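You operate a simulated robot arm through the tools that you are given. There is no shell and no other tool. Be economical: measure what you need, move in short steps, check, and stop when the job is done.

You are at the controls of a simulated robot arm. One attempt, no reset.

JOB
Shut the ledge's carton and tape it with the brown tape piece.
Fine: both flaps shut; tape piece from the ledge, laid along the seam and pressed with the ledge's wooden block; put the block back.

It is judged by the outcome, as a careful person would: the job done as asked, and still so three seconds after it is handed in. It fails if anything else is knocked over, pushed out of place, dropped, spilled or broken.

ROBOT AND FRAMES
A 7-joint arm with a fingered hand, fixed in place. Base frame: the origin is at the foot of the arm, x ahead of it, y to its left, z up. Readings come in m, degrees, newtons and seconds.
Its first joint turns from -166.0 to 166.0 degrees. Payload 3.7 kg.
Tool frame: the origin (TCP) lies between the finger pads and is the grasp point; the fingertips stand 0.025 m ahead of it; z points along the fingers, y is the line along which they close. The gripper opens to 0.088 m. The gripper's body begins 0.029 m behind the TCP. The gripper is a hand of 5 fingers: y runs from the thumb to the fingers, the wrist lies at [-0.013, -0.106, -0.174] in the tool frame, and closing takes about 1.5 s.
Orientation is that of the tool frame in the base frame, as a unit quaternion [w, x, y, z]. With the fingers straight down and the wrist toward the robot, the tool's x, y and z point along [0, 1, 0], [1, 0, 0] and [0, 0, -1] of the base frame.

CONTROLS
- The arm moves only by the tool servo_tool. Its argument "rows" is a list of rows, each an object of numbers (a shift or turn left out is 0, a gripper value left out holds the last): "wx", "wy", "wz": the turn, a rotation vector about the tool's x, y, z in units of 90 degrees (1.0 is 90 degrees); "dx", "dy", "dz": the shift along the tool's x, y, z in units of 200 mm (1.0 is 200 mm). In form: [{"wx": .., "wy": .., "wz": .., "dx": .., "dy": .., "dz": ..}, ...]. A call has 1 to 8 rows; each row is the pose to reach, as a shift and turn from the pose commanded when the call began, along the tool's axes at that moment. "grip" is the opening, from 0 (shut) to 1 (fully open), set as the call begins (left out, the last holds). A call with a number of a shift or a turn outside -1 to 1 is refused whole. Rows are played at 5 a second. More than 0.05 m and 8.6 degrees between two rows, or a gripper value outside its range, and nothing of the call is played. A pose out of reach is approached as far as the arm can. The call stops where the force on the tool passes 90 N (or 10 N more than at its start, if that is more) or the arm is blocked; 0.2 s more then pass. The fingers move at their own pace (about 0.108 m/s each) and stop on an object; they squeeze with about 26 N. The grip force told is the motor's: it shows also when the fingers shut on nothing. Time passes only in rows, and 0.2 s behind the last, so rows that repeat a pose let the fingers close. It gives the time, the measured TCP pose, the force on the tool (base axes), the opening and the grip force at its end, in the units of the frame above (readings bear some noise), with the torque about the TCP (base axes, N m) and any sound that the robot's microphone picked up.
- Cameras (640 x 400 px; columns grow to the right, rows downward): "scene" is fixed at [0.4011, -0.6497, 1.92]; the picture's right is [0.84, -0.54, 0.00], its down [-0.41, -0.64, -0.65] and it looks along [0.35, 0.55, -0.76] (base axes); focal length 360 px, centre (320, 200). "wrist" rides on the gripper at [0.059, -0.079, -0.105] in the tool frame; the picture's right is [-0.73, 0.32, -0.61], its down [-0.62, -0.68, 0.38] and it looks along [-0.29, 0.66, 0.70] (tool axes); focal length 234 px, centre (320, 200). There is no depth. A picture from a camera that has moved, and an enlarged one, comes with that camera's place and axes in the base frame and with its lens.
- camera(camera): a new picture of that camera. No time passes.
- move_fingers(index, middle, ring, little, thumb_bend, thumb_turn): sets how far each is bent, from 0 (flat) to 100 (curled in); at 30 the hand is open as for a grip, at 70 the pads meet at the TCP. One left out holds its place. A second passes; each finger stops where it meets its share of the squeeze, and holds until it gets a number again. A gripper value or a shape takes the hand back. It gives what a move gives, with no picture; readings hold the bend of each and the force on index, middle, ring, little, thumb and palm. thumb_turn goes from beside the hand (0) to across from the fingers (100), as for a grip.
- hand_shape(shape): the hand has 5 fingers and takes this shape, open, in about a second: jaw (thumb against the fingers, like two jaws); tri (thumb and two fingers); tip (a fingertip pinch); poke (one finger out to press); point (the index stretched); flat (the hand flat); cup (the hand cupped); fist (a fist). The gripper value then closes the fingers along that shape, each until it touches; the sizes above hold for jaw. It gives what a move gives, with no picture.
- close_up(camera, box): a new picture of the part [left, top, right, bottom] of that camera's present view, enlarged. No time passes.
- sign_off(): hands the job in; it is judged then, once.

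Go step by step. Nothing tells you positions but the pictures and the camera data: compare them with the known pose of the tool, close in by small moves and look again before you grip or let go. The budget is 120 turns and 84 pictures, counting those below and the enlarged ones. Unless the task says otherwise, let go and move clear before handing in, and close with one line.

The tools are called after "Emit:" as a command line: name --argument value ..., lists and objects as JSON in quotes. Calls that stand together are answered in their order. servo_tool: Moves the arm, as the interface text tells. Its arguments: {"type":"object","properties":{"rows":{"type":"array","items":{"type":"object","properties":{"wx":{"type":"number"},"wy":{"type":"number"},"wz":{"type":"number"},"dx":{"type":"number"},"dy":{"type":"number"},"dz":{"type":"number"}}}},"grip":{"type":"number"}},"required":["rows"]} The other tools are called the same way: hand_shape (shape) gives the hand a shape; move_fingers (index, middle, ring, little, thumb_bend, thumb_turn) moves the fingers one by one; camera (camera) takes a picture; close_up (camera, box) takes an enlarged picture of a part of a camera's view; sign_off () hands the job in.

At the start:

```text
clock: 0.0
ee_pos: [0.4732, 0.0574, 1.4591]
tool_rot: [0.001, 0.707, 0.707, 0.001]
ft_force: [-0.3, 0.8, 0.5]
ft_torque: [-0.01, 0.02, -0.02]
grip_width: 0.0875
grip_force: 0.1
shape: jaw
bend: [30.0, 30.0, 30.0, 30.0, 30.0, 98.0]
finger forces: [0.0, 0.0, 0.1, 0.0, 0.0, 0.0]
```

scene: 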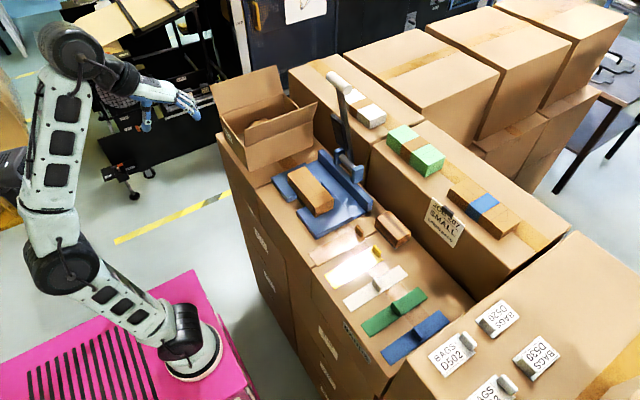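
wrist: 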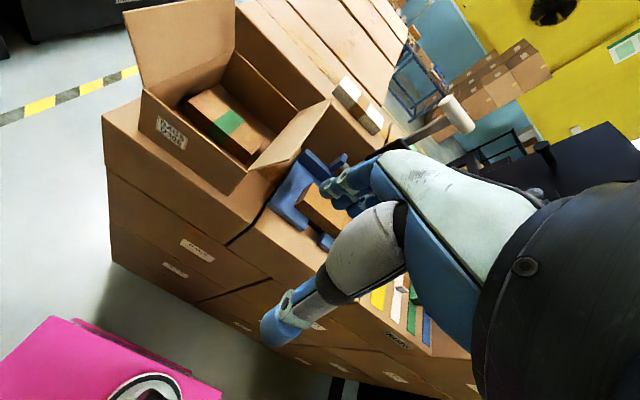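

I see an open carton at the far end of the ledge, a blue tray with a wooden block, and a row of tape pieces in several colours. I'll look closer before I move.

Emit:
close_up --camera "scene" --box '[200, 60, 360, 160]'

Emit:
close_up --camera "scene" --box '[260, 140, 420, 240]'

Emit:
close_up --camera "scene" --box '[300, 200, 480, 370]'

Emit:
close_up --camera "wrist" --box '[100, 0, 420, 200]'

```text
4.00 times, centred on (280, 110) of scene
camera zoom: at [0.4011, -0.6497, 1.92], right [0.84, -0.54, 0.0], down [-0.41, -0.64, -0.65], along [0.35, 0.55, -0.76], focal length 1442 px, centre (480, 560)
```

zoom: 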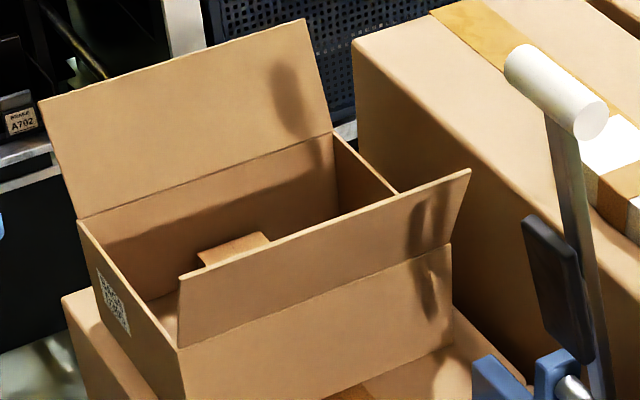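

```text
4.00 times, centred on (340, 190) of scene
camera zoom: at [0.4011, -0.6497, 1.92], right [0.84, -0.54, 0.0], down [-0.41, -0.64, -0.65], along [0.35, 0.55, -0.76], focal length 1442 px, centre (240, 240)
```

zoom: 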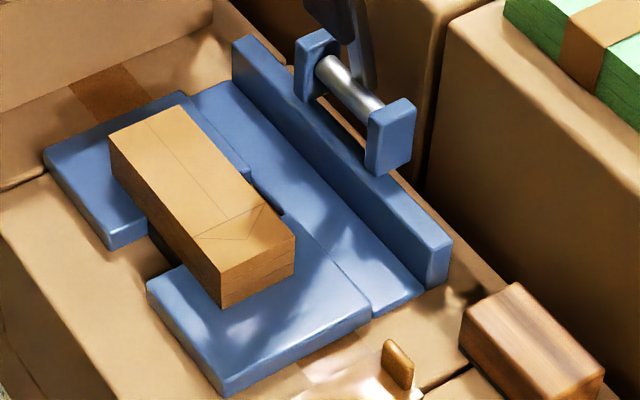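

```text
2.35 times, centred on (390, 285) of scene
camera zoom: at [0.4011, -0.6497, 1.92], right [0.84, -0.54, 0.0], down [-0.41, -0.64, -0.65], along [0.35, 0.55, -0.76], focal length 848 px, centre (155, 0)
```

zoom: 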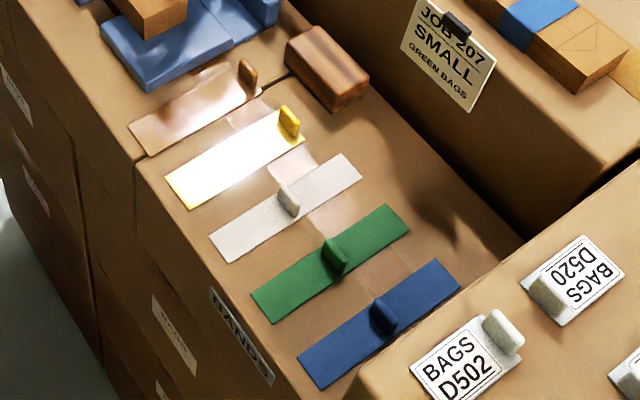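

```text
2.00 times, centred on (260, 100) of wrist
camera zoom: at [0.3951, 0.1158, 1.5636], right [0.32, -0.73, 0.61], down [-0.68, -0.62, -0.39], along [0.66, -0.29, -0.7], focal length 468 px, centre (440, 400)
```

zoom: 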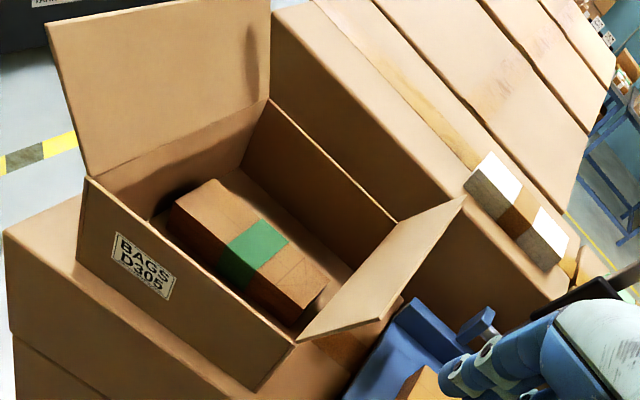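

The carton opening spans about x 0.64–0.86 and y 0.116–0.296, with its rim at z≈1.246, so the seam runs along x at y≈0.206. The far flap hinges at y≈0.296 and the near one at y≈0.116. I'll close the fingers and travel above the carton to get behind the far flap.

Emit:
servo_tool --rows '[{"dx": 0.16, "dy": 0.16}, {"dx": 0.33, "dy": 0.33}, {"dx": 0.5, "dy": 0.5}, {"dx": 0.66, "dy": 0.66}, {"dx": 0.83, "dy": 0.83}, {"dx": 1, "dy": 1}]' --grip 0

Emit:
camera --camera "scene"

Emit:
camera --camera "wrist"

```text
clock: 1.4
ee_pos: [0.638, 0.2395, 1.4335]
tool_rot: [-0.004, 0.699, 0.715, 0.002]
ft_force: [1.6, -3.8, 0.5]
ft_torque: [0.22, 0.11, 0.06]
grip_width: 0.0
grip_force: 25.8
shape: jaw
bend: [70.0, 70.0, 70.0, 70.0, 40.0, 100.0]
finger forces: [0.0, 0.1, 0.0, 0.0, 0.0, 0.1]
out of reach, approached as far as the arm can: row 4, 5, 6
```

```text
77 pictures are left
```

scene: 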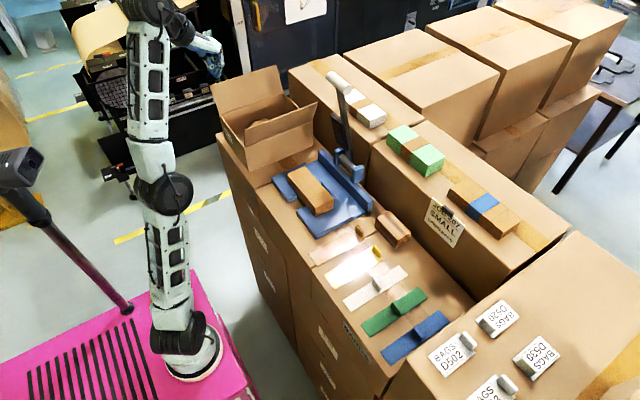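

```text
76 pictures are left
camera wrist: at [0.5579, 0.2951, 1.5398], right [0.34, -0.72, 0.6], down [-0.67, -0.64, -0.39], along [0.66, -0.27, -0.7], focal length 234 px, centre (320, 200)
```

wrist: 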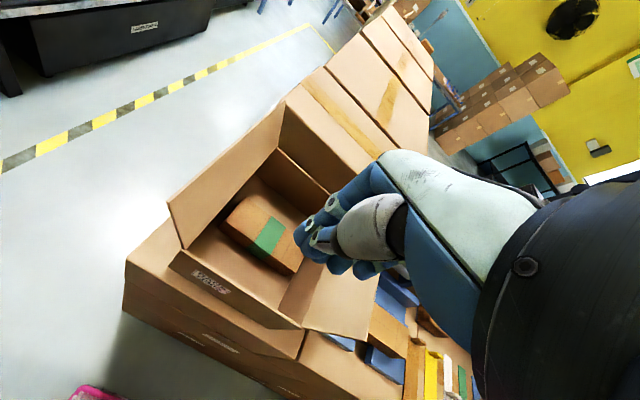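

At full height the reach runs out, so I'll back off in x. Then I'll go around the carton's left end at a lower height to get behind the far flap.

Emit:
servo_tool --rows '[{"dy": -0.23}, {"dy": -0.46}, {"dy": -0.6, "dx": 0.15, "dz": 0.1}, {"dy": -0.6, "dx": 0.35, "dz": 0.2}, {"dy": -0.6, "dx": 0.5, "dz": 0.35}, {"dy": -0.6, "dx": 0.63, "dz": 0.5}, {"dy": -0.6, "dx": 0.63, "dz": 0.5}]'

Emit:
camera --camera "wrist"

```text
clock: 3.0
ee_pos: [0.5198, 0.3635, 1.3352]
tool_rot: [0.0, 0.707, 0.707, 0.002]
ft_force: [0.1, -0.8, -0.7]
ft_torque: [0.02, 0.01, -0.02]
grip_width: 0.0
grip_force: 26.3
shape: jaw
bend: [70.0, 70.0, 70.0, 70.0, 40.0, 100.0]
finger forces: [0.1, 0.0, 0.1, 0.0, 0.1, 0.0]
```

```text
75 pictures are left
camera wrist: at [0.4402, 0.4207, 1.4397], right [0.32, -0.73, 0.61], down [-0.68, -0.62, -0.39], along [0.66, -0.29, -0.7], focal length 234 px, centre (320, 200)
```

wrist: 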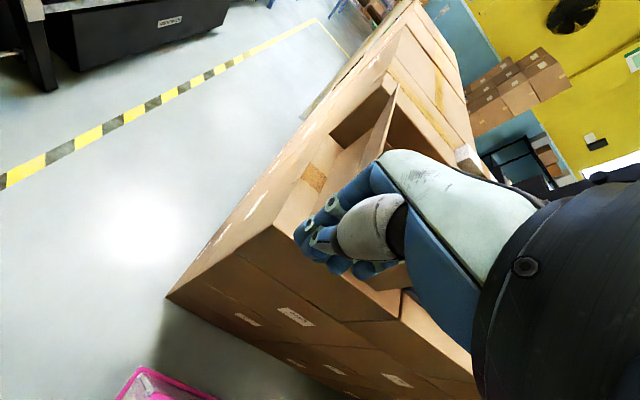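

I'm clear at the left end of the carton. Next I'll slide along +x behind the far flap.

Emit:
servo_tool --rows '[{"dy": 0.2, "dx": 0.06}, {"dy": 0.4, "dx": 0.06}, {"dy": 0.6, "dx": 0.06}, {"dy": 0.8, "dx": 0.06}, {"dy": 0.9, "dx": 0.06}, {"dy": 0.9, "dx": 0.06}]'

Emit:
camera --camera "scene"

Emit:
camera --camera "wrist"

```text
clock: 4.4
ee_pos: [0.6962, 0.3747, 1.3335]
tool_rot: [0.0, 0.707, 0.707, 0.001]
ft_force: [-0.4, 0.3, 0.2]
ft_torque: [-0.03, -0.01, 0.02]
grip_width: 0.0001
grip_force: 26.0
shape: jaw
bend: [70.0, 70.0, 70.0, 70.0, 40.0, 100.0]
finger forces: [0.0, 0.0, 0.0, 0.4, 0.1, 0.0]
```

```text
74 pictures are left
```

scene: 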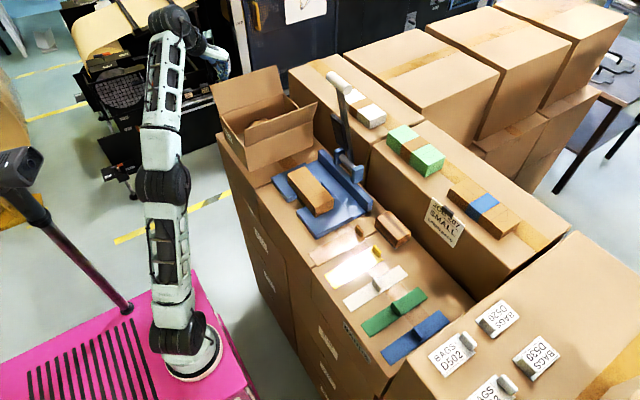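

```text
73 pictures are left
camera wrist: at [0.6175, 0.4334, 1.4392], right [0.32, -0.73, 0.61], down [-0.68, -0.62, -0.39], along [0.66, -0.29, -0.7], focal length 234 px, centre (320, 200)
```

wrist: 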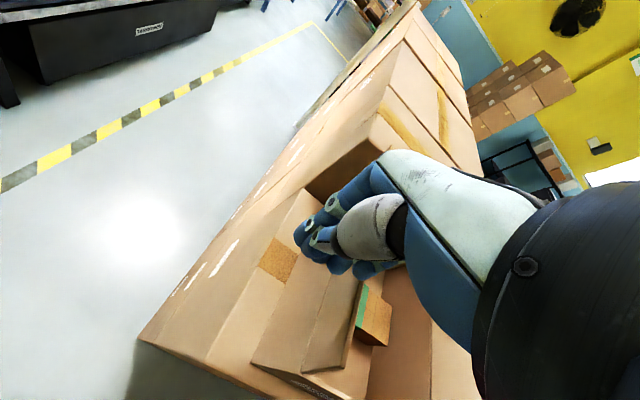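

The hand is behind the far flap, so I'll sweep it over in an arc.

Emit:
servo_tool --rows '[{"dx": -0.175}, {"dx": -0.375}, {"dx": -0.55, "dz": 0.04}, {"dx": -0.675, "dz": 0.115}, {"dx": -0.75, "dz": 0.19}, {"dx": -0.775, "dz": 0.265}, {"dx": -0.775, "dz": 0.265}]'

Emit:
camera --camera "scene"

Emit:
camera --camera "wrist"

```text
clock: 6.0
ee_pos: [0.6976, 0.2203, 1.282]
tool_rot: [0.0, 0.708, 0.706, 0.001]
ft_force: [0.5, -0.1, -0.8]
ft_torque: [0.04, 0.02, 0.01]
grip_width: 0.0
grip_force: 26.2
shape: jaw
bend: [70.0, 70.0, 70.0, 70.0, 40.0, 100.0]
finger forces: [0.0, 0.0, 0.0, 0.0, 0.0, 0.0]
```

```text
72 pictures are left
```

scene: 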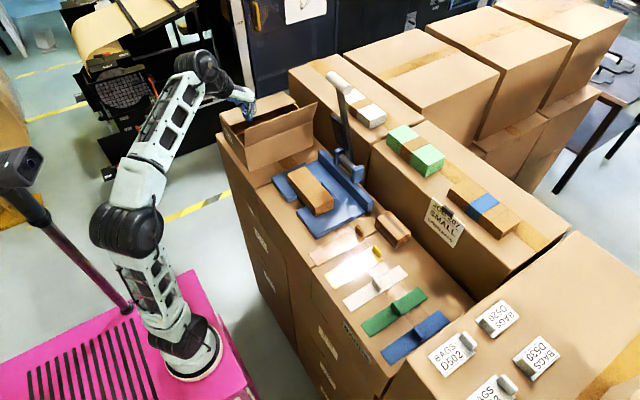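

```text
71 pictures are left
camera wrist: at [0.6186, 0.2784, 1.3876], right [0.32, -0.73, 0.61], down [-0.68, -0.62, -0.39], along [0.66, -0.29, -0.7], focal length 234 px, centre (320, 200)
```

wrist: 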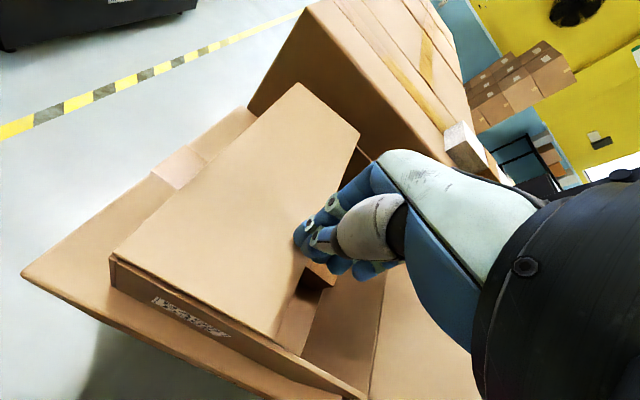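

The far flap is nearly flat. I'll press a little lower, then lift and see whether it stays.

Emit:
servo_tool --rows '[{"dz": 0.03, "dx": 0.08}, {"dz": 0.06, "dx": 0.1}, {"dz": 0.08, "dx": 0.1}, {"dz": 0.08, "dx": 0.1}]'

Emit:
close_up --camera "scene" --box '[200, 60, 360, 160]'

```text
clock: 7.0
ee_pos: [0.6957, 0.2383, 1.2671]
tool_rot: [0.0, 0.708, 0.706, 0.003]
ft_force: [10.4, 1.4, 33.6]
ft_torque: [0.13, -0.33, -0.03]
grip_width: 0.0
grip_force: 26.2
shape: jaw
bend: [70.0, 70.0, 70.0, 70.0, 40.0, 100.0]
finger forces: [34.2, 22.6, 0.0, 0.1, 0.0, 0.0]
```

```text
4.00 times, centred on (280, 110) of scene
camera zoom: at [0.4011, -0.6497, 1.92], right [0.84, -0.54, 0.0], down [-0.41, -0.64, -0.65], along [0.35, 0.55, -0.76], focal length 1442 px, centre (480, 560)
```

zoom: 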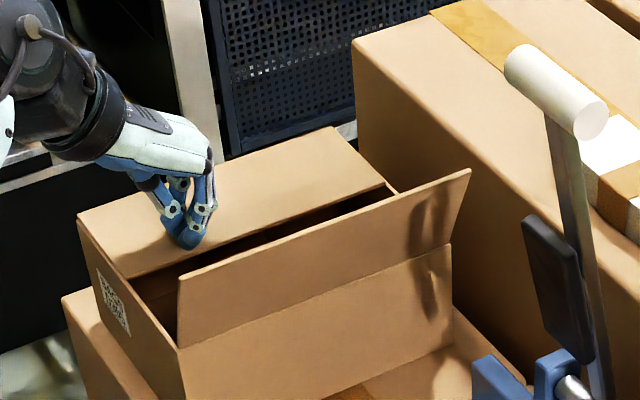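

The far flap is flat and shut. I'll lift clear and pass over the near flap to its outer side.

Emit:
servo_tool --rows '[{"dz": -0.2}, {"dz": -0.42}, {"dz": -0.65}, {"dz": -0.65, "dx": -0.23}, {"dz": -0.65, "dx": -0.46}, {"dz": -0.65, "dx": -0.7}, {"dz": -0.65, "dx": -0.85}, {"dz": -0.65, "dx": -1}]'

Emit:
camera --camera "scene"

```text
clock: 8.8
ee_pos: [0.6985, 0.0396, 1.3946]
tool_rot: [-0.001, 0.707, 0.707, 0.001]
ft_force: [-0.9, 0.8, -0.3]
ft_torque: [0.02, -0.02, 0.02]
grip_width: 0.0001
grip_force: 25.8
shape: jaw
bend: [70.0, 70.0, 70.0, 70.0, 41.0, 100.0]
finger forces: [0.0, 0.1, 0.1, 0.1, 0.0, 0.0]
```

```text
69 pictures are left
```

scene: 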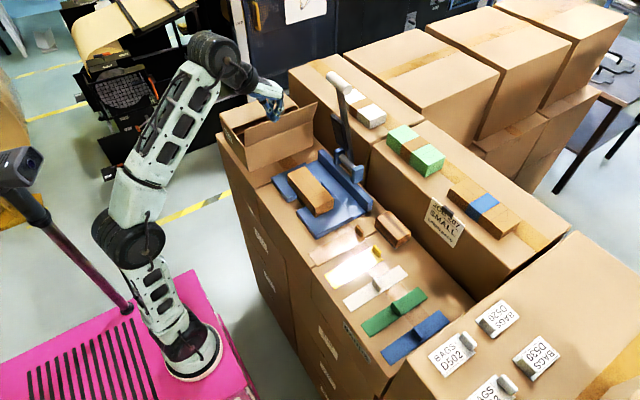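

The far flap stays shut. I'll go outside the near flap and down.

Emit:
servo_tool --rows '[{"dx": -0.2}, {"dx": -0.22, "dz": 0.15}, {"dx": -0.22, "dz": 0.31}, {"dx": -0.22, "dz": 0.31}]'

Emit:
camera --camera "wrist"

Emit:
close_up --camera "scene" --box '[200, 40, 380, 160]'

```text
clock: 9.8
ee_pos: [0.6964, -0.003, 1.3343]
tool_rot: [0.0, 0.707, 0.707, 0.002]
ft_force: [0.5, -1.0, 0.5]
ft_torque: [0.01, -0.02, 0.0]
grip_width: 0.0001
grip_force: 26.1
shape: jaw
bend: [70.0, 70.0, 70.0, 70.0, 41.0, 100.0]
finger forces: [0.0, 0.0, 0.1, 0.0, 0.1, 0.0]
```

```text
68 pictures are left
camera wrist: at [0.6176, 0.0557, 1.4398], right [0.32, -0.73, 0.61], down [-0.68, -0.62, -0.39], along [0.66, -0.29, -0.7], focal length 234 px, centre (320, 200)
```

wrist: 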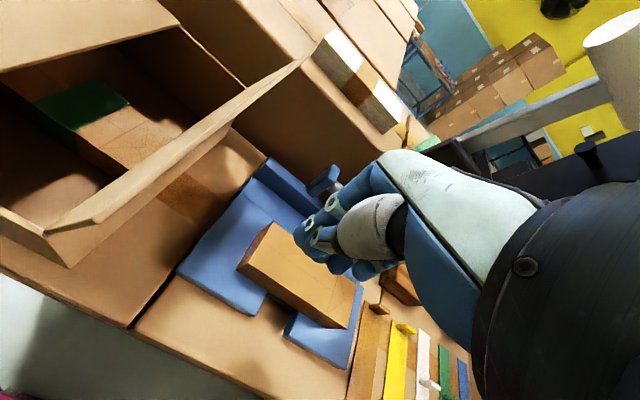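

```text
3.33 times, centred on (290, 100) of scene
camera zoom: at [0.4011, -0.6497, 1.92], right [0.84, -0.54, 0.0], down [-0.41, -0.64, -0.65], along [0.35, 0.55, -0.76], focal length 1202 px, centre (420, 533)
```

zoom: 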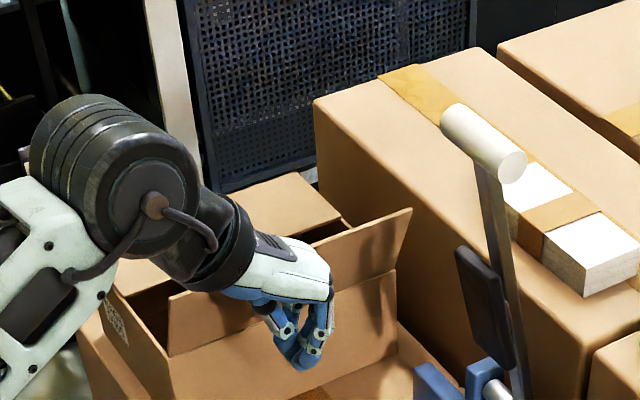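

I'm outside the near flap, so I'll sweep it shut with the same arc mirrored.

Emit:
servo_tool --rows '[{"dx": 0.2}, {"dx": 0.375}, {"dx": 0.575}, {"dx": 0.75, "dz": 0.045}, {"dx": 0.875, "dz": 0.12}, {"dx": 0.95, "dz": 0.195}, {"dx": 0.965, "dz": 0.27}, {"dx": 0.9, "dz": 0.325}]'

Emit:
close_up --camera "scene" --box '[200, 40, 380, 160]'

```text
clock: 11.6
ee_pos: [0.6974, 0.1761, 1.2692]
tool_rot: [0.001, 0.707, 0.708, 0.003]
ft_force: [2.4, 3.3, 9.6]
ft_torque: [-0.03, -0.07, 0.02]
grip_width: 0.0
grip_force: 25.7
shape: jaw
bend: [70.0, 70.0, 70.0, 70.0, 41.0, 100.0]
finger forces: [0.0, 20.9, 0.1, 0.0, 0.0, 0.1]
```

```text
3.33 times, centred on (290, 100) of scene
camera zoom: at [0.4011, -0.6497, 1.92], right [0.84, -0.54, 0.0], down [-0.41, -0.64, -0.65], along [0.35, 0.55, -0.76], focal length 1202 px, centre (420, 533)
```

zoom: 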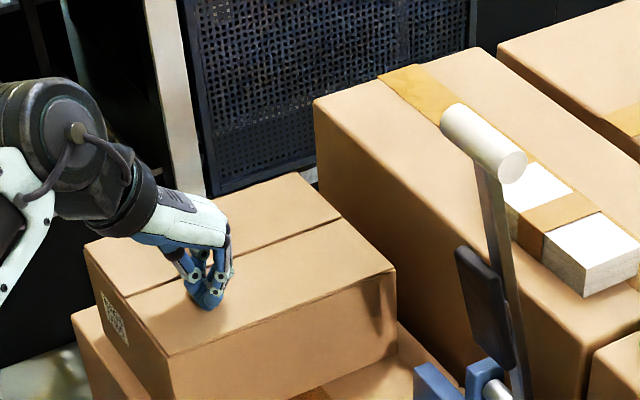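

Both flaps are shut and the seam shows at mid-width. I'll lift and head toward the tape pieces.

Emit:
servo_tool --rows '[{"dz": -0.2}, {"dz": -0.4}, {"dz": -0.6}, {"dz": -0.6, "dx": -0.2, "dy": -0.1}, {"dz": -0.6, "dx": -0.4, "dy": -0.2}, {"dz": -0.6, "dx": -0.6, "dy": -0.3}, {"dz": -0.6, "dx": -0.8, "dy": -0.4}, {"dz": -0.6, "dx": -1, "dy": -0.5}]'

Emit:
servo_tool --rows '[{"dx": -0.22}, {"dx": -0.44, "dz": 0.1}, {"dx": -0.65, "dz": 0.2}, {"dx": -0.65, "dz": 0.2}]' --grip 1

Emit:
camera --camera "scene"

Emit:
camera --camera "wrist"

```text
clock: 13.4
ee_pos: [0.5962, -0.0246, 1.3857]
tool_rot: [0.0, 0.707, 0.707, 0.0]
ft_force: [0.3, 0.1, -0.7]
ft_torque: [-0.04, 0.01, -0.02]
grip_width: 0.0
grip_force: 26.1
shape: jaw
bend: [70.0, 70.0, 70.0, 70.0, 42.0, 100.0]
finger forces: [0.1, 0.0, 0.0, 0.0, 0.1, 0.0]
```

```text
clock: 14.4
ee_pos: [0.5951, -0.155, 1.3468]
tool_rot: [-0.001, 0.707, 0.707, 0.001]
ft_force: [0.3, 0.3, -0.5]
ft_torque: [-0.03, 0.01, -0.01]
grip_width: 0.088
grip_force: 0.0
shape: jaw
bend: [30.0, 30.0, 30.0, 30.0, 30.0, 98.0]
finger forces: [0.0, 0.0, 0.0, 0.0, 0.0, 0.0]
```

```text
65 pictures are left
```

scene: 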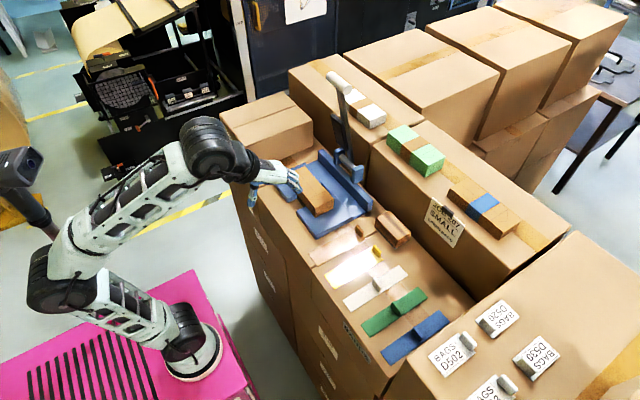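

```text
64 pictures are left
camera wrist: at [0.517, -0.097, 1.4528], right [0.32, -0.73, 0.61], down [-0.68, -0.62, -0.39], along [0.66, -0.29, -0.7], focal length 234 px, centre (320, 200)
```

wrist: 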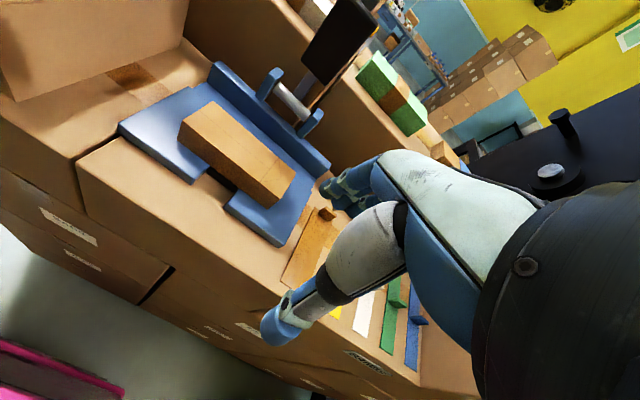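

Flaps hold. The hand hides the tape pieces, so I'll shift in −y for a better view.

Emit:
servo_tool --rows '[{"dx": -0.2}, {"dx": -0.4}, {"dx": -0.65}, {"dx": -0.65}]'

Emit:
camera --camera "wrist"

Emit:
close_up --camera "wrist" --box '[160, 100, 400, 250]'

Emit:
close_up --camera "scene" --box '[300, 200, 420, 275]'

```text
clock: 15.4
ee_pos: [0.5997, -0.2846, 1.3479]
tool_rot: [0.0, 0.708, 0.707, 0.002]
ft_force: [0.8, 0.2, 0.5]
ft_torque: [0.01, 0.01, 0.02]
grip_width: 0.0878
grip_force: 0.1
shape: jaw
bend: [30.0, 30.0, 30.0, 30.0, 30.0, 98.0]
finger forces: [0.0, 0.1, 0.1, 0.0, 0.0, 0.1]
```

```text
63 pictures are left
camera wrist: at [0.5204, -0.2261, 1.4536], right [0.32, -0.73, 0.61], down [-0.68, -0.62, -0.39], along [0.66, -0.29, -0.69], focal length 234 px, centre (320, 200)
```

wrist: 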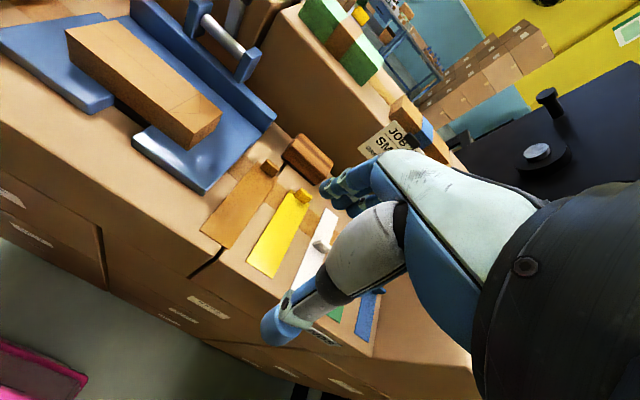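

```text
2.67 times, centred on (280, 175) of wrist
camera zoom: at [0.5204, -0.2261, 1.4536], right [0.32, -0.73, 0.61], down [-0.68, -0.62, -0.39], along [0.66, -0.29, -0.69], focal length 624 px, centre (427, 267)
```

zoom: 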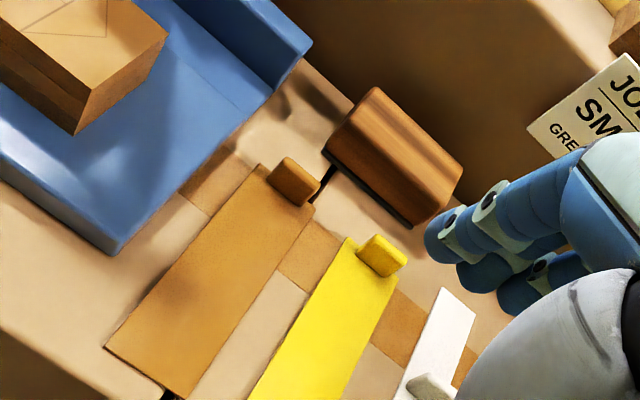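

```text
5.33 times, centred on (360, 238) of scene
camera zoom: at [0.4011, -0.6497, 1.92], right [0.84, -0.54, 0.0], down [-0.41, -0.64, -0.65], along [0.35, 0.55, -0.76], focal length 1922 px, centre (107, 0)
```

zoom: 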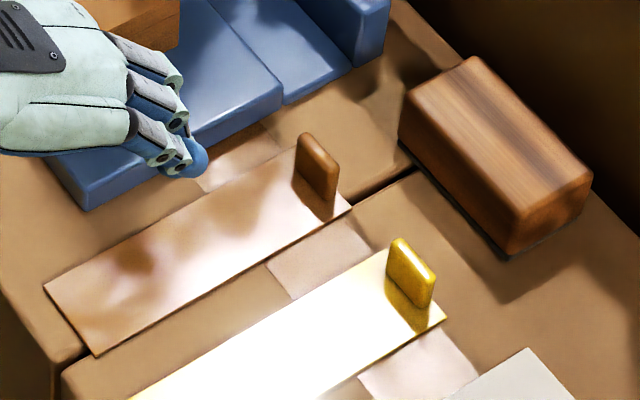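

The brown strip runs x 0.637–0.787 at y≈−0.244. Its thin upright tab is at x≈0.775, with the wooden block just beyond it at x≥0.83. I need a slim pinch there, so I'll try the tip shape.

Emit:
hand_shape --shape "tip"

Emit:
close_up --camera "scene" --box '[240, 170, 360, 245]'

Emit:
close_up --camera "wrist" --box '[240, 130, 440, 350]'

```text
clock: 16.3
ee_pos: [0.6, -0.2837, 1.3479]
tool_rot: [0.0, 0.707, 0.707, 0.001]
ft_force: [-0.2, 0.2, -0.1]
ft_torque: [-0.03, -0.02, -0.02]
grip_width: 0.0878
grip_force: 0.0
shape: tip
bend: [30.0, 98.0, 99.0, 99.0, 30.0, 98.0]
finger forces: [0.1, 0.1, 0.0, 0.0, 0.1, 0.0]
```

```text
5.33 times, centred on (300, 208) of scene
camera zoom: at [0.4011, -0.6497, 1.92], right [0.84, -0.54, 0.0], down [-0.41, -0.64, -0.65], along [0.35, 0.55, -0.76], focal length 1922 px, centre (427, 160)
```

zoom: 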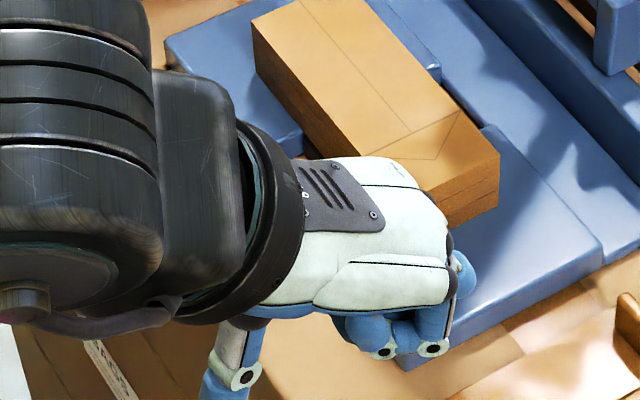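

```text
1.82 times, centred on (340, 240) of wrist
camera zoom: at [0.5204, -0.2257, 1.4536], right [0.32, -0.73, 0.61], down [-0.68, -0.62, -0.39], along [0.66, -0.29, -0.7], focal length 426 px, centre (284, 127)
```

zoom: 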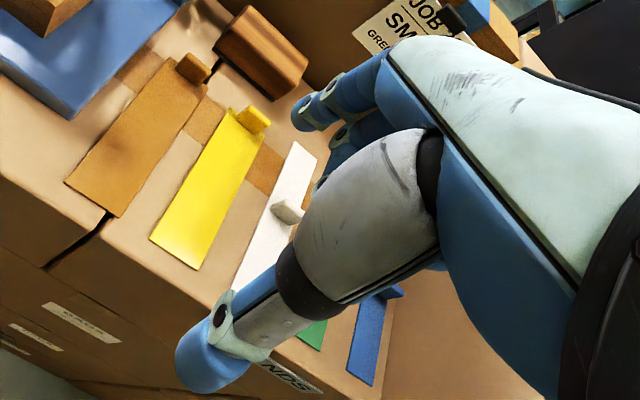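

In tip shape the index sits on the +y side and the other fingers are curled away. I'll close it in the air to see where the pinch point lies.

Emit:
servo_tool --rows '[{"dz": 0}, {"dz": 0}, {"dz": 0}, {"dz": 0}, {"dz": 0}, {"dz": 0}, {"dz": 0}]' --grip 0

Emit:
close_up --camera "wrist" --box '[240, 160, 400, 300]'

Emit:
close_up --camera "scene" --box '[240, 170, 360, 245]'

```text
clock: 17.9
ee_pos: [0.5995, -0.2836, 1.3492]
tool_rot: [0.001, 0.707, 0.707, 0.001]
ft_force: [0.2, 0.3, -1.0]
ft_torque: [-0.02, -0.01, -0.02]
grip_width: 0.0
grip_force: 25.4
shape: tip
bend: [70.0, 100.0, 100.0, 100.0, 77.0, 100.0]
finger forces: [0.1, 0.0, 0.1, 0.0, 0.0, 0.0]
```

```text
2.86 times, centred on (320, 230) of wrist
camera zoom: at [0.5204, -0.2257, 1.4536], right [0.32, -0.73, 0.61], down [-0.68, -0.62, -0.39], along [0.66, -0.29, -0.7], focal length 669 px, centre (320, 114)
```

zoom: 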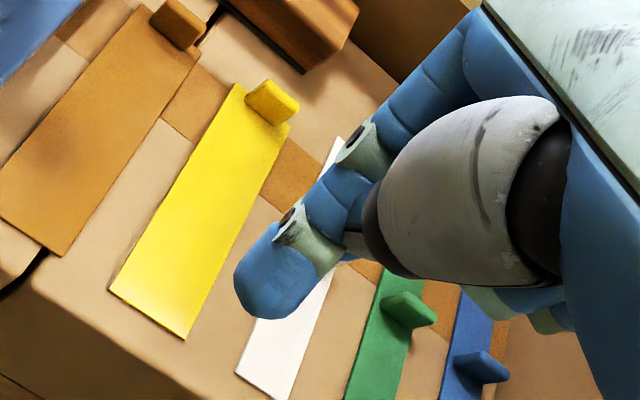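

```text
5.33 times, centred on (300, 208) of scene
camera zoom: at [0.4011, -0.6497, 1.92], right [0.84, -0.54, 0.0], down [-0.41, -0.64, -0.65], along [0.35, 0.55, -0.76], focal length 1922 px, centre (427, 160)
```

zoom: 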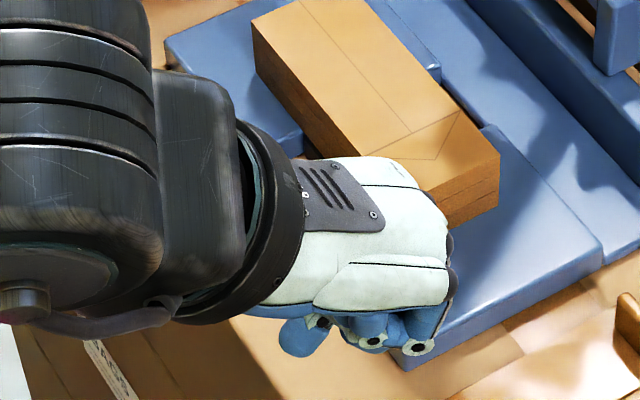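

The pinch point agrees with the TCP. I put the tab at about (0.781, −0.246) with its top at z≈1.185, so I'll move above it with a small opening.

Emit:
servo_tool --rows '[{"dy": 0.2, "dx": 0.05}, {"dy": 0.4, "dx": 0.1}, {"dy": 0.6, "dx": 0.15}, {"dy": 0.8, "dx": 0.19}, {"dy": 0.9, "dx": 0.19, "dz": 0.15}, {"dy": 0.9, "dx": 0.19, "dz": 0.35}, {"dy": 0.9, "dx": 0.19, "dz": 0.5}, {"dy": 0.9, "dx": 0.19, "dz": 0.5}]' --grip 0.4

Emit:
camera --camera "wrist"

Emit:
close_up --camera "scene" --box '[300, 180, 420, 255]'

```text
clock: 19.7
ee_pos: [0.7767, -0.2446, 1.2476]
tool_rot: [0.0, 0.707, 0.707, 0.001]
ft_force: [-0.5, -1.5, -0.1]
ft_torque: [0.01, -0.02, -0.03]
grip_width: 0.035
grip_force: 0.0
shape: tip
bend: [73.0, 98.0, 99.0, 99.0, 72.0, 100.0]
finger forces: [0.0, 0.0, 0.1, 0.1, 0.1, 0.0]
```

```text
56 pictures are left
camera wrist: at [0.6981, -0.1862, 1.3529], right [0.32, -0.73, 0.61], down [-0.68, -0.62, -0.39], along [0.66, -0.29, -0.69], focal length 234 px, centre (320, 200)
```

wrist: 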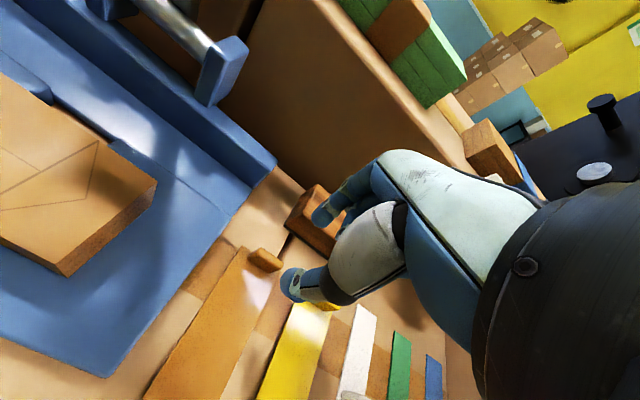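

```text
5.33 times, centred on (360, 218) of scene
camera zoom: at [0.4011, -0.6497, 1.92], right [0.84, -0.54, 0.0], down [-0.41, -0.64, -0.65], along [0.35, 0.55, -0.76], focal length 1922 px, centre (107, 107)
```

zoom: 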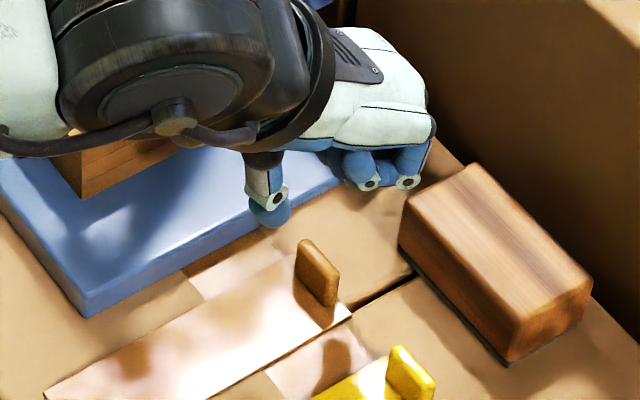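

I'm aligned over the tab to within a few millimetres. I'll lower partway and check.

Emit:
servo_tool --rows '[{"dz": 0.08}, {"dz": 0.15}, {"dz": 0.15}]'

Emit:
close_up --camera "wrist" --box '[220, 150, 420, 330]'

Emit:
close_up --camera "scene" --box '[330, 200, 410, 250]'

```text
clock: 20.5
ee_pos: [0.7774, -0.244, 1.219]
tool_rot: [-0.001, 0.707, 0.707, 0.002]
ft_force: [0.4, -0.7, -0.2]
ft_torque: [0.02, -0.01, -0.01]
grip_width: 0.0351
grip_force: 0.0
shape: tip
bend: [73.0, 98.0, 99.0, 99.0, 72.0, 100.0]
finger forces: [0.0, 0.1, 0.0, 0.0, 0.0, 0.0]
```

```text
2.22 times, centred on (320, 240) of wrist
camera zoom: at [0.6975, -0.1858, 1.3236], right [0.32, -0.73, 0.61], down [-0.68, -0.62, -0.39], along [0.66, -0.29, -0.7], focal length 520 px, centre (320, 111)
```

zoom: 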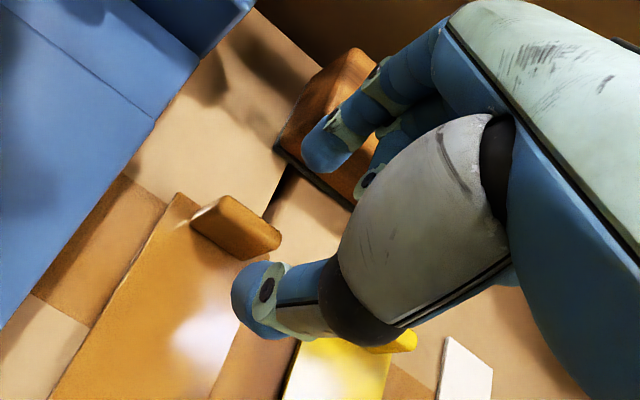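

```text
8.00 times, centred on (370, 225) of scene
camera zoom: at [0.4011, -0.6497, 1.92], right [0.84, -0.54, 0.0], down [-0.41, -0.64, -0.65], along [0.35, 0.55, -0.76], focal length 2884 px, centre (-80, 0)
```

zoom: 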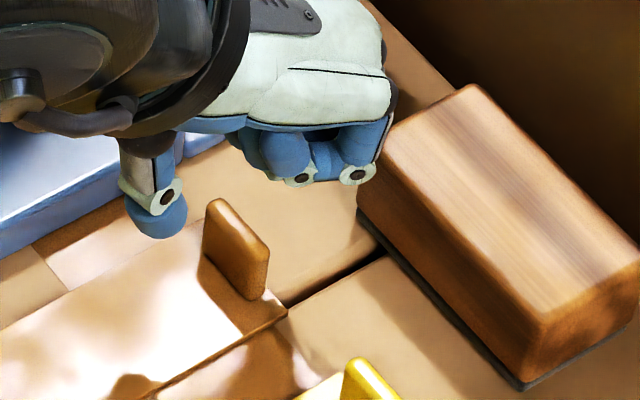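

The tab will come between thumb and index if I shift about 5 mm in +y. I'll lower to grip height with that correction.

Emit:
servo_tool --rows '[{"dz": 0.06, "dx": 0.025}, {"dz": 0.12, "dx": 0.025}, {"dz": 0.15, "dx": 0.025}, {"dz": 0.15, "dx": 0.025}]'

Emit:
close_up --camera "wrist" --box '[220, 150, 420, 330]'

Emit:
close_up --camera "scene" --box '[330, 200, 410, 250]'

```text
clock: 21.5
ee_pos: [0.7765, -0.2405, 1.1877]
tool_rot: [0.001, 0.707, 0.707, 0.001]
ft_force: [-0.1, 0.1, 0.3]
ft_torque: [-0.01, 0.0, 0.03]
grip_width: 0.0352
grip_force: 0.1
shape: tip
bend: [73.0, 98.0, 99.0, 99.0, 72.0, 100.0]
finger forces: [0.0, 0.0, 0.0, 0.1, 0.0, 0.1]
```

```text
2.22 times, centred on (320, 240) of wrist
camera zoom: at [0.6976, -0.1819, 1.2936], right [0.32, -0.73, 0.61], down [-0.68, -0.62, -0.39], along [0.66, -0.29, -0.7], focal length 520 px, centre (320, 111)
```

zoom: 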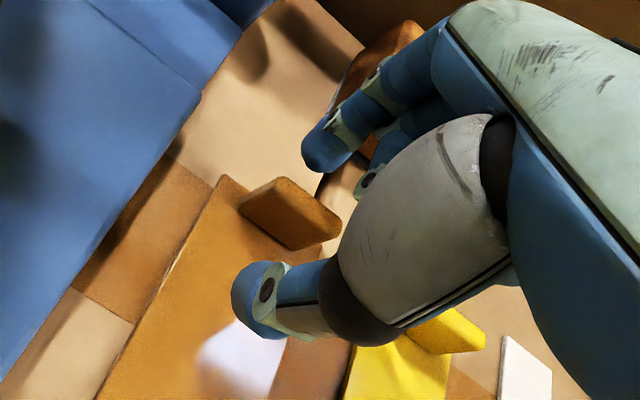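

```text
8.00 times, centred on (370, 225) of scene
camera zoom: at [0.4011, -0.6497, 1.92], right [0.84, -0.54, 0.0], down [-0.41, -0.64, -0.65], along [0.35, 0.55, -0.76], focal length 2884 px, centre (-80, 0)
```

zoom: 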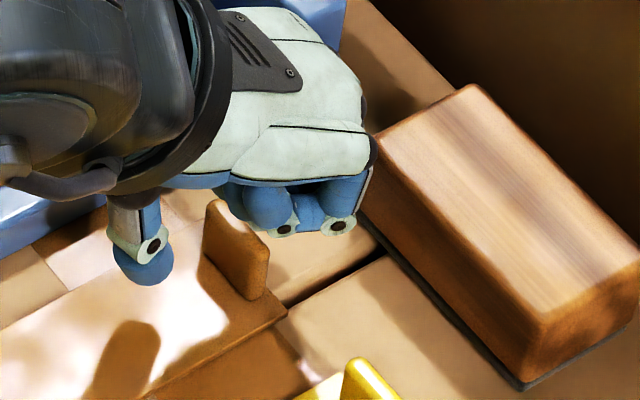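

The tab sits between the tips. I'll go down a few millimetres more and close.

Emit:
servo_tool --rows '[{"dz": 0.02}, {"dz": 0.035}, {"dz": 0.035}]'

Emit:
servo_tool --rows '[{"dz": 0}, {"dz": 0}, {"dz": 0}, {"dz": 0}, {"dz": 0}, {"dz": 0}, {"dz": 0}]' --grip 0

Emit:
close_up --camera "wrist" --box '[220, 150, 420, 330]'

Emit:
close_up --camera "scene" --box '[300, 190, 420, 265]'

```text
clock: 22.3
ee_pos: [0.7766, -0.2406, 1.181]
tool_rot: [0.0, 0.708, 0.707, 0.001]
ft_force: [-0.1, 0.1, -0.1]
ft_torque: [0.0, 0.02, -0.02]
grip_width: 0.0349
grip_force: 0.0
shape: tip
bend: [73.0, 98.0, 99.0, 99.0, 72.0, 100.0]
finger forces: [0.0, 0.0, 0.0, 0.1, 0.0, 0.0]
```

```text
clock: 23.9
ee_pos: [0.7756, -0.2403, 1.1819]
tool_rot: [0.0, 0.707, 0.707, 0.002]
ft_force: [-0.3, 0.4, 0.1]
ft_torque: [-0.05, -0.03, 0.03]
grip_width: 0.0021
grip_force: 26.2
shape: tip
bend: [73.0, 100.0, 100.0, 100.0, 81.0, 100.0]
finger forces: [0.0, 0.1, 0.1, 0.0, 0.0, 0.0]
```

```text
2.22 times, centred on (320, 240) of wrist
camera zoom: at [0.6975, -0.1824, 1.2867], right [0.32, -0.73, 0.61], down [-0.68, -0.62, -0.39], along [0.66, -0.29, -0.7], focal length 520 px, centre (320, 111)
```

zoom: 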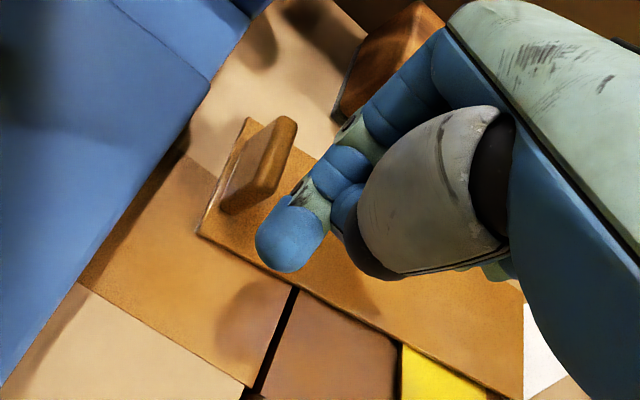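

```text
5.33 times, centred on (360, 228) of scene
camera zoom: at [0.4011, -0.6497, 1.92], right [0.84, -0.54, 0.0], down [-0.41, -0.64, -0.65], along [0.35, 0.55, -0.76], focal length 1922 px, centre (107, 53)
```

zoom: 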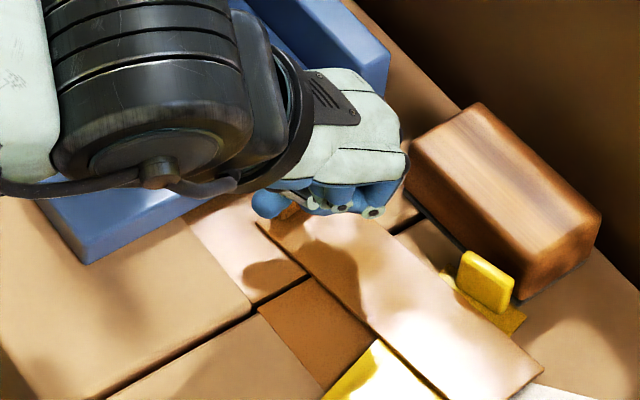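

The pinch missed. The index swung the tab round, so the strip has rotated and now lies across the yellow one. I'll open gently, rise and look.

Emit:
servo_tool --rows '[{"dz": -0.1}, {"dz": -0.25}, {"dz": -0.45}, {"dz": -0.65}, {"dz": -0.75}]'

Emit:
servo_tool --rows '[{"dy": -0.2}, {"dy": -0.4}, {"dy": -0.6}, {"dy": -0.8}, {"dy": -0.8}]'

Emit:
close_up --camera "scene" --box '[300, 190, 460, 290]'

Emit:
close_up --camera "wrist" --box '[100, 100, 400, 290]'

```text
clock: 25.1
ee_pos: [0.7768, -0.2425, 1.3312]
tool_rot: [-0.001, 0.708, 0.706, 0.001]
ft_force: [0.4, 1.7, 0.1]
ft_torque: [-0.01, 0.02, 0.04]
grip_width: 0.0023
grip_force: 26.4
shape: tip
bend: [73.0, 100.0, 100.0, 100.0, 81.0, 100.0]
finger forces: [0.0, 0.1, 0.0, 0.1, 0.0, 0.0]
```

```text
clock: 26.3
ee_pos: [0.618, -0.2392, 1.3317]
tool_rot: [0.0, 0.707, 0.707, 0.001]
ft_force: [-0.5, 0.0, -0.7]
ft_torque: [0.05, -0.01, -0.03]
grip_width: 0.0022
grip_force: 26.2
shape: tip
bend: [73.0, 100.0, 100.0, 100.0, 81.0, 100.0]
finger forces: [0.0, 0.0, 0.0, 0.1, 0.1, 0.0]
```

```text
4.00 times, centred on (380, 240) of scene
camera zoom: at [0.4011, -0.6497, 1.92], right [0.84, -0.54, 0.0], down [-0.41, -0.64, -0.65], along [0.35, 0.55, -0.76], focal length 1442 px, centre (80, 40)
```

zoom: 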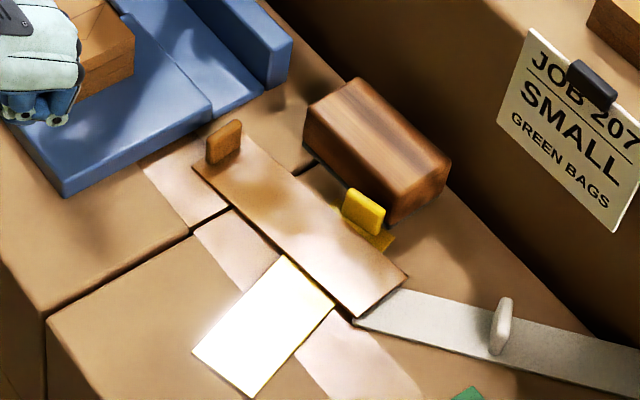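

```text
2.11 times, centred on (250, 195) of wrist
camera zoom: at [0.539, -0.1818, 1.4379], right [0.32, -0.73, 0.61], down [-0.68, -0.62, -0.38], along [0.66, -0.29, -0.7], focal length 493 px, centre (467, 210)
```

zoom: 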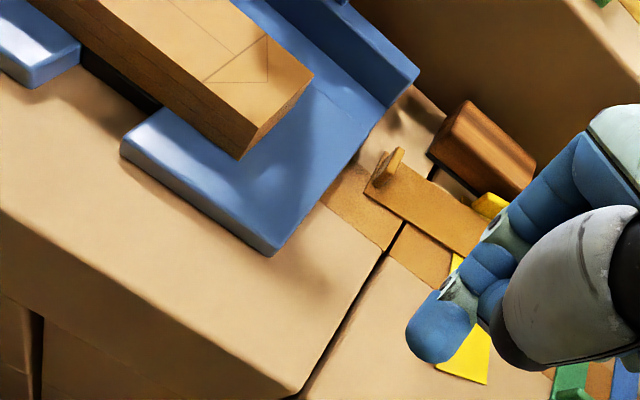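

The swinging strip also turned the white strip, which will have to go back in place. I'll look at the whole row.

Emit:
close_up --camera "scene" --box '[300, 200, 480, 370]'

```text
2.35 times, centred on (390, 285) of scene
camera zoom: at [0.4011, -0.6497, 1.92], right [0.84, -0.54, 0.0], down [-0.41, -0.64, -0.65], along [0.35, 0.55, -0.76], focal length 848 px, centre (155, 0)
```

zoom: 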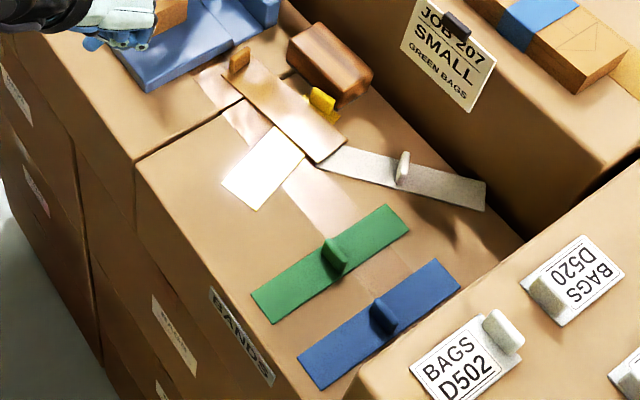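

The brown swing also shifted the yellow strip a few cm and nudged the block, so I'll restore all of these. The pinch was too pointy, so I'll try the three-finger shape, which should hold a flat tab steadily.

Emit:
hand_shape --shape "tri"

Emit:
servo_tool --rows '[{"wz": 0.09}, {"wz": 0.18}, {"wz": 0.27}, {"wz": 0.36}, {"wz": 0.45}, {"wz": 0.45}, {"wz": 0.45}]' --grip 0.3

Emit:
close_up --camera "wrist" --box '[220, 150, 420, 330]'

Emit:
close_up --camera "scene" --box '[240, 160, 360, 260]'

```text
clock: 27.2
ee_pos: [0.6173, -0.2396, 1.3317]
tool_rot: [0.0, 0.708, 0.706, 0.001]
ft_force: [0.2, -0.2, 0.3]
ft_torque: [0.01, -0.01, -0.01]
grip_width: 0.0873
grip_force: 0.1
shape: tri
bend: [30.0, 30.0, 99.0, 99.0, 30.0, 98.0]
finger forces: [0.0, 0.0, 0.0, 0.0, 0.1, 0.1]
```

```text
clock: 28.8
ee_pos: [0.6169, -0.2403, 1.3313]
tool_rot: [0.0, 0.909, 0.418, 0.001]
ft_force: [0.6, 0.4, 0.3]
ft_torque: [-0.01, 0.03, -0.02]
grip_width: 0.027
grip_force: 0.0
shape: tri
bend: [74.0, 53.0, 99.0, 99.0, 74.0, 100.0]
finger forces: [0.0, 0.1, 0.0, 0.1, 0.0, 0.0]
```

```text
2.22 times, centred on (320, 240) of wrist
camera zoom: at [0.5955, -0.1451, 1.4373], right [-0.23, -0.76, 0.61], down [-0.92, -0.03, -0.38], along [0.31, -0.65, -0.7], focal length 520 px, centre (320, 111)
```

zoom: 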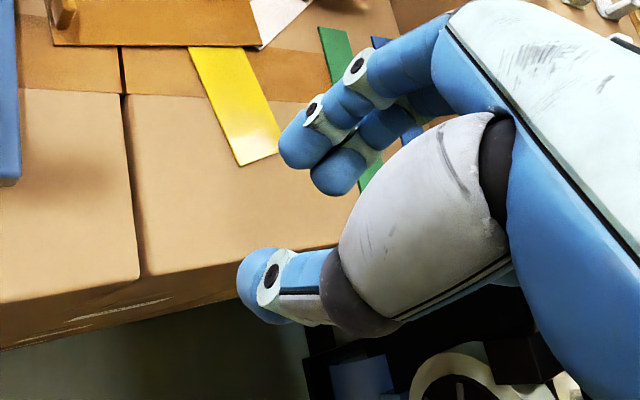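

```text
4.00 times, centred on (300, 210) of scene
camera zoom: at [0.4011, -0.6497, 1.92], right [0.84, -0.54, 0.0], down [-0.41, -0.64, -0.65], along [0.35, 0.55, -0.76], focal length 1442 px, centre (400, 160)
```

zoom: 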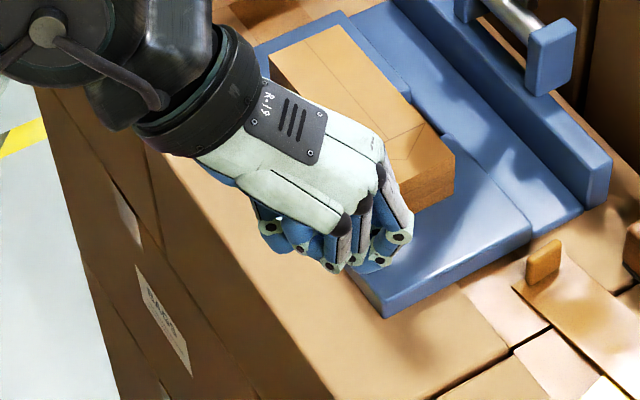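

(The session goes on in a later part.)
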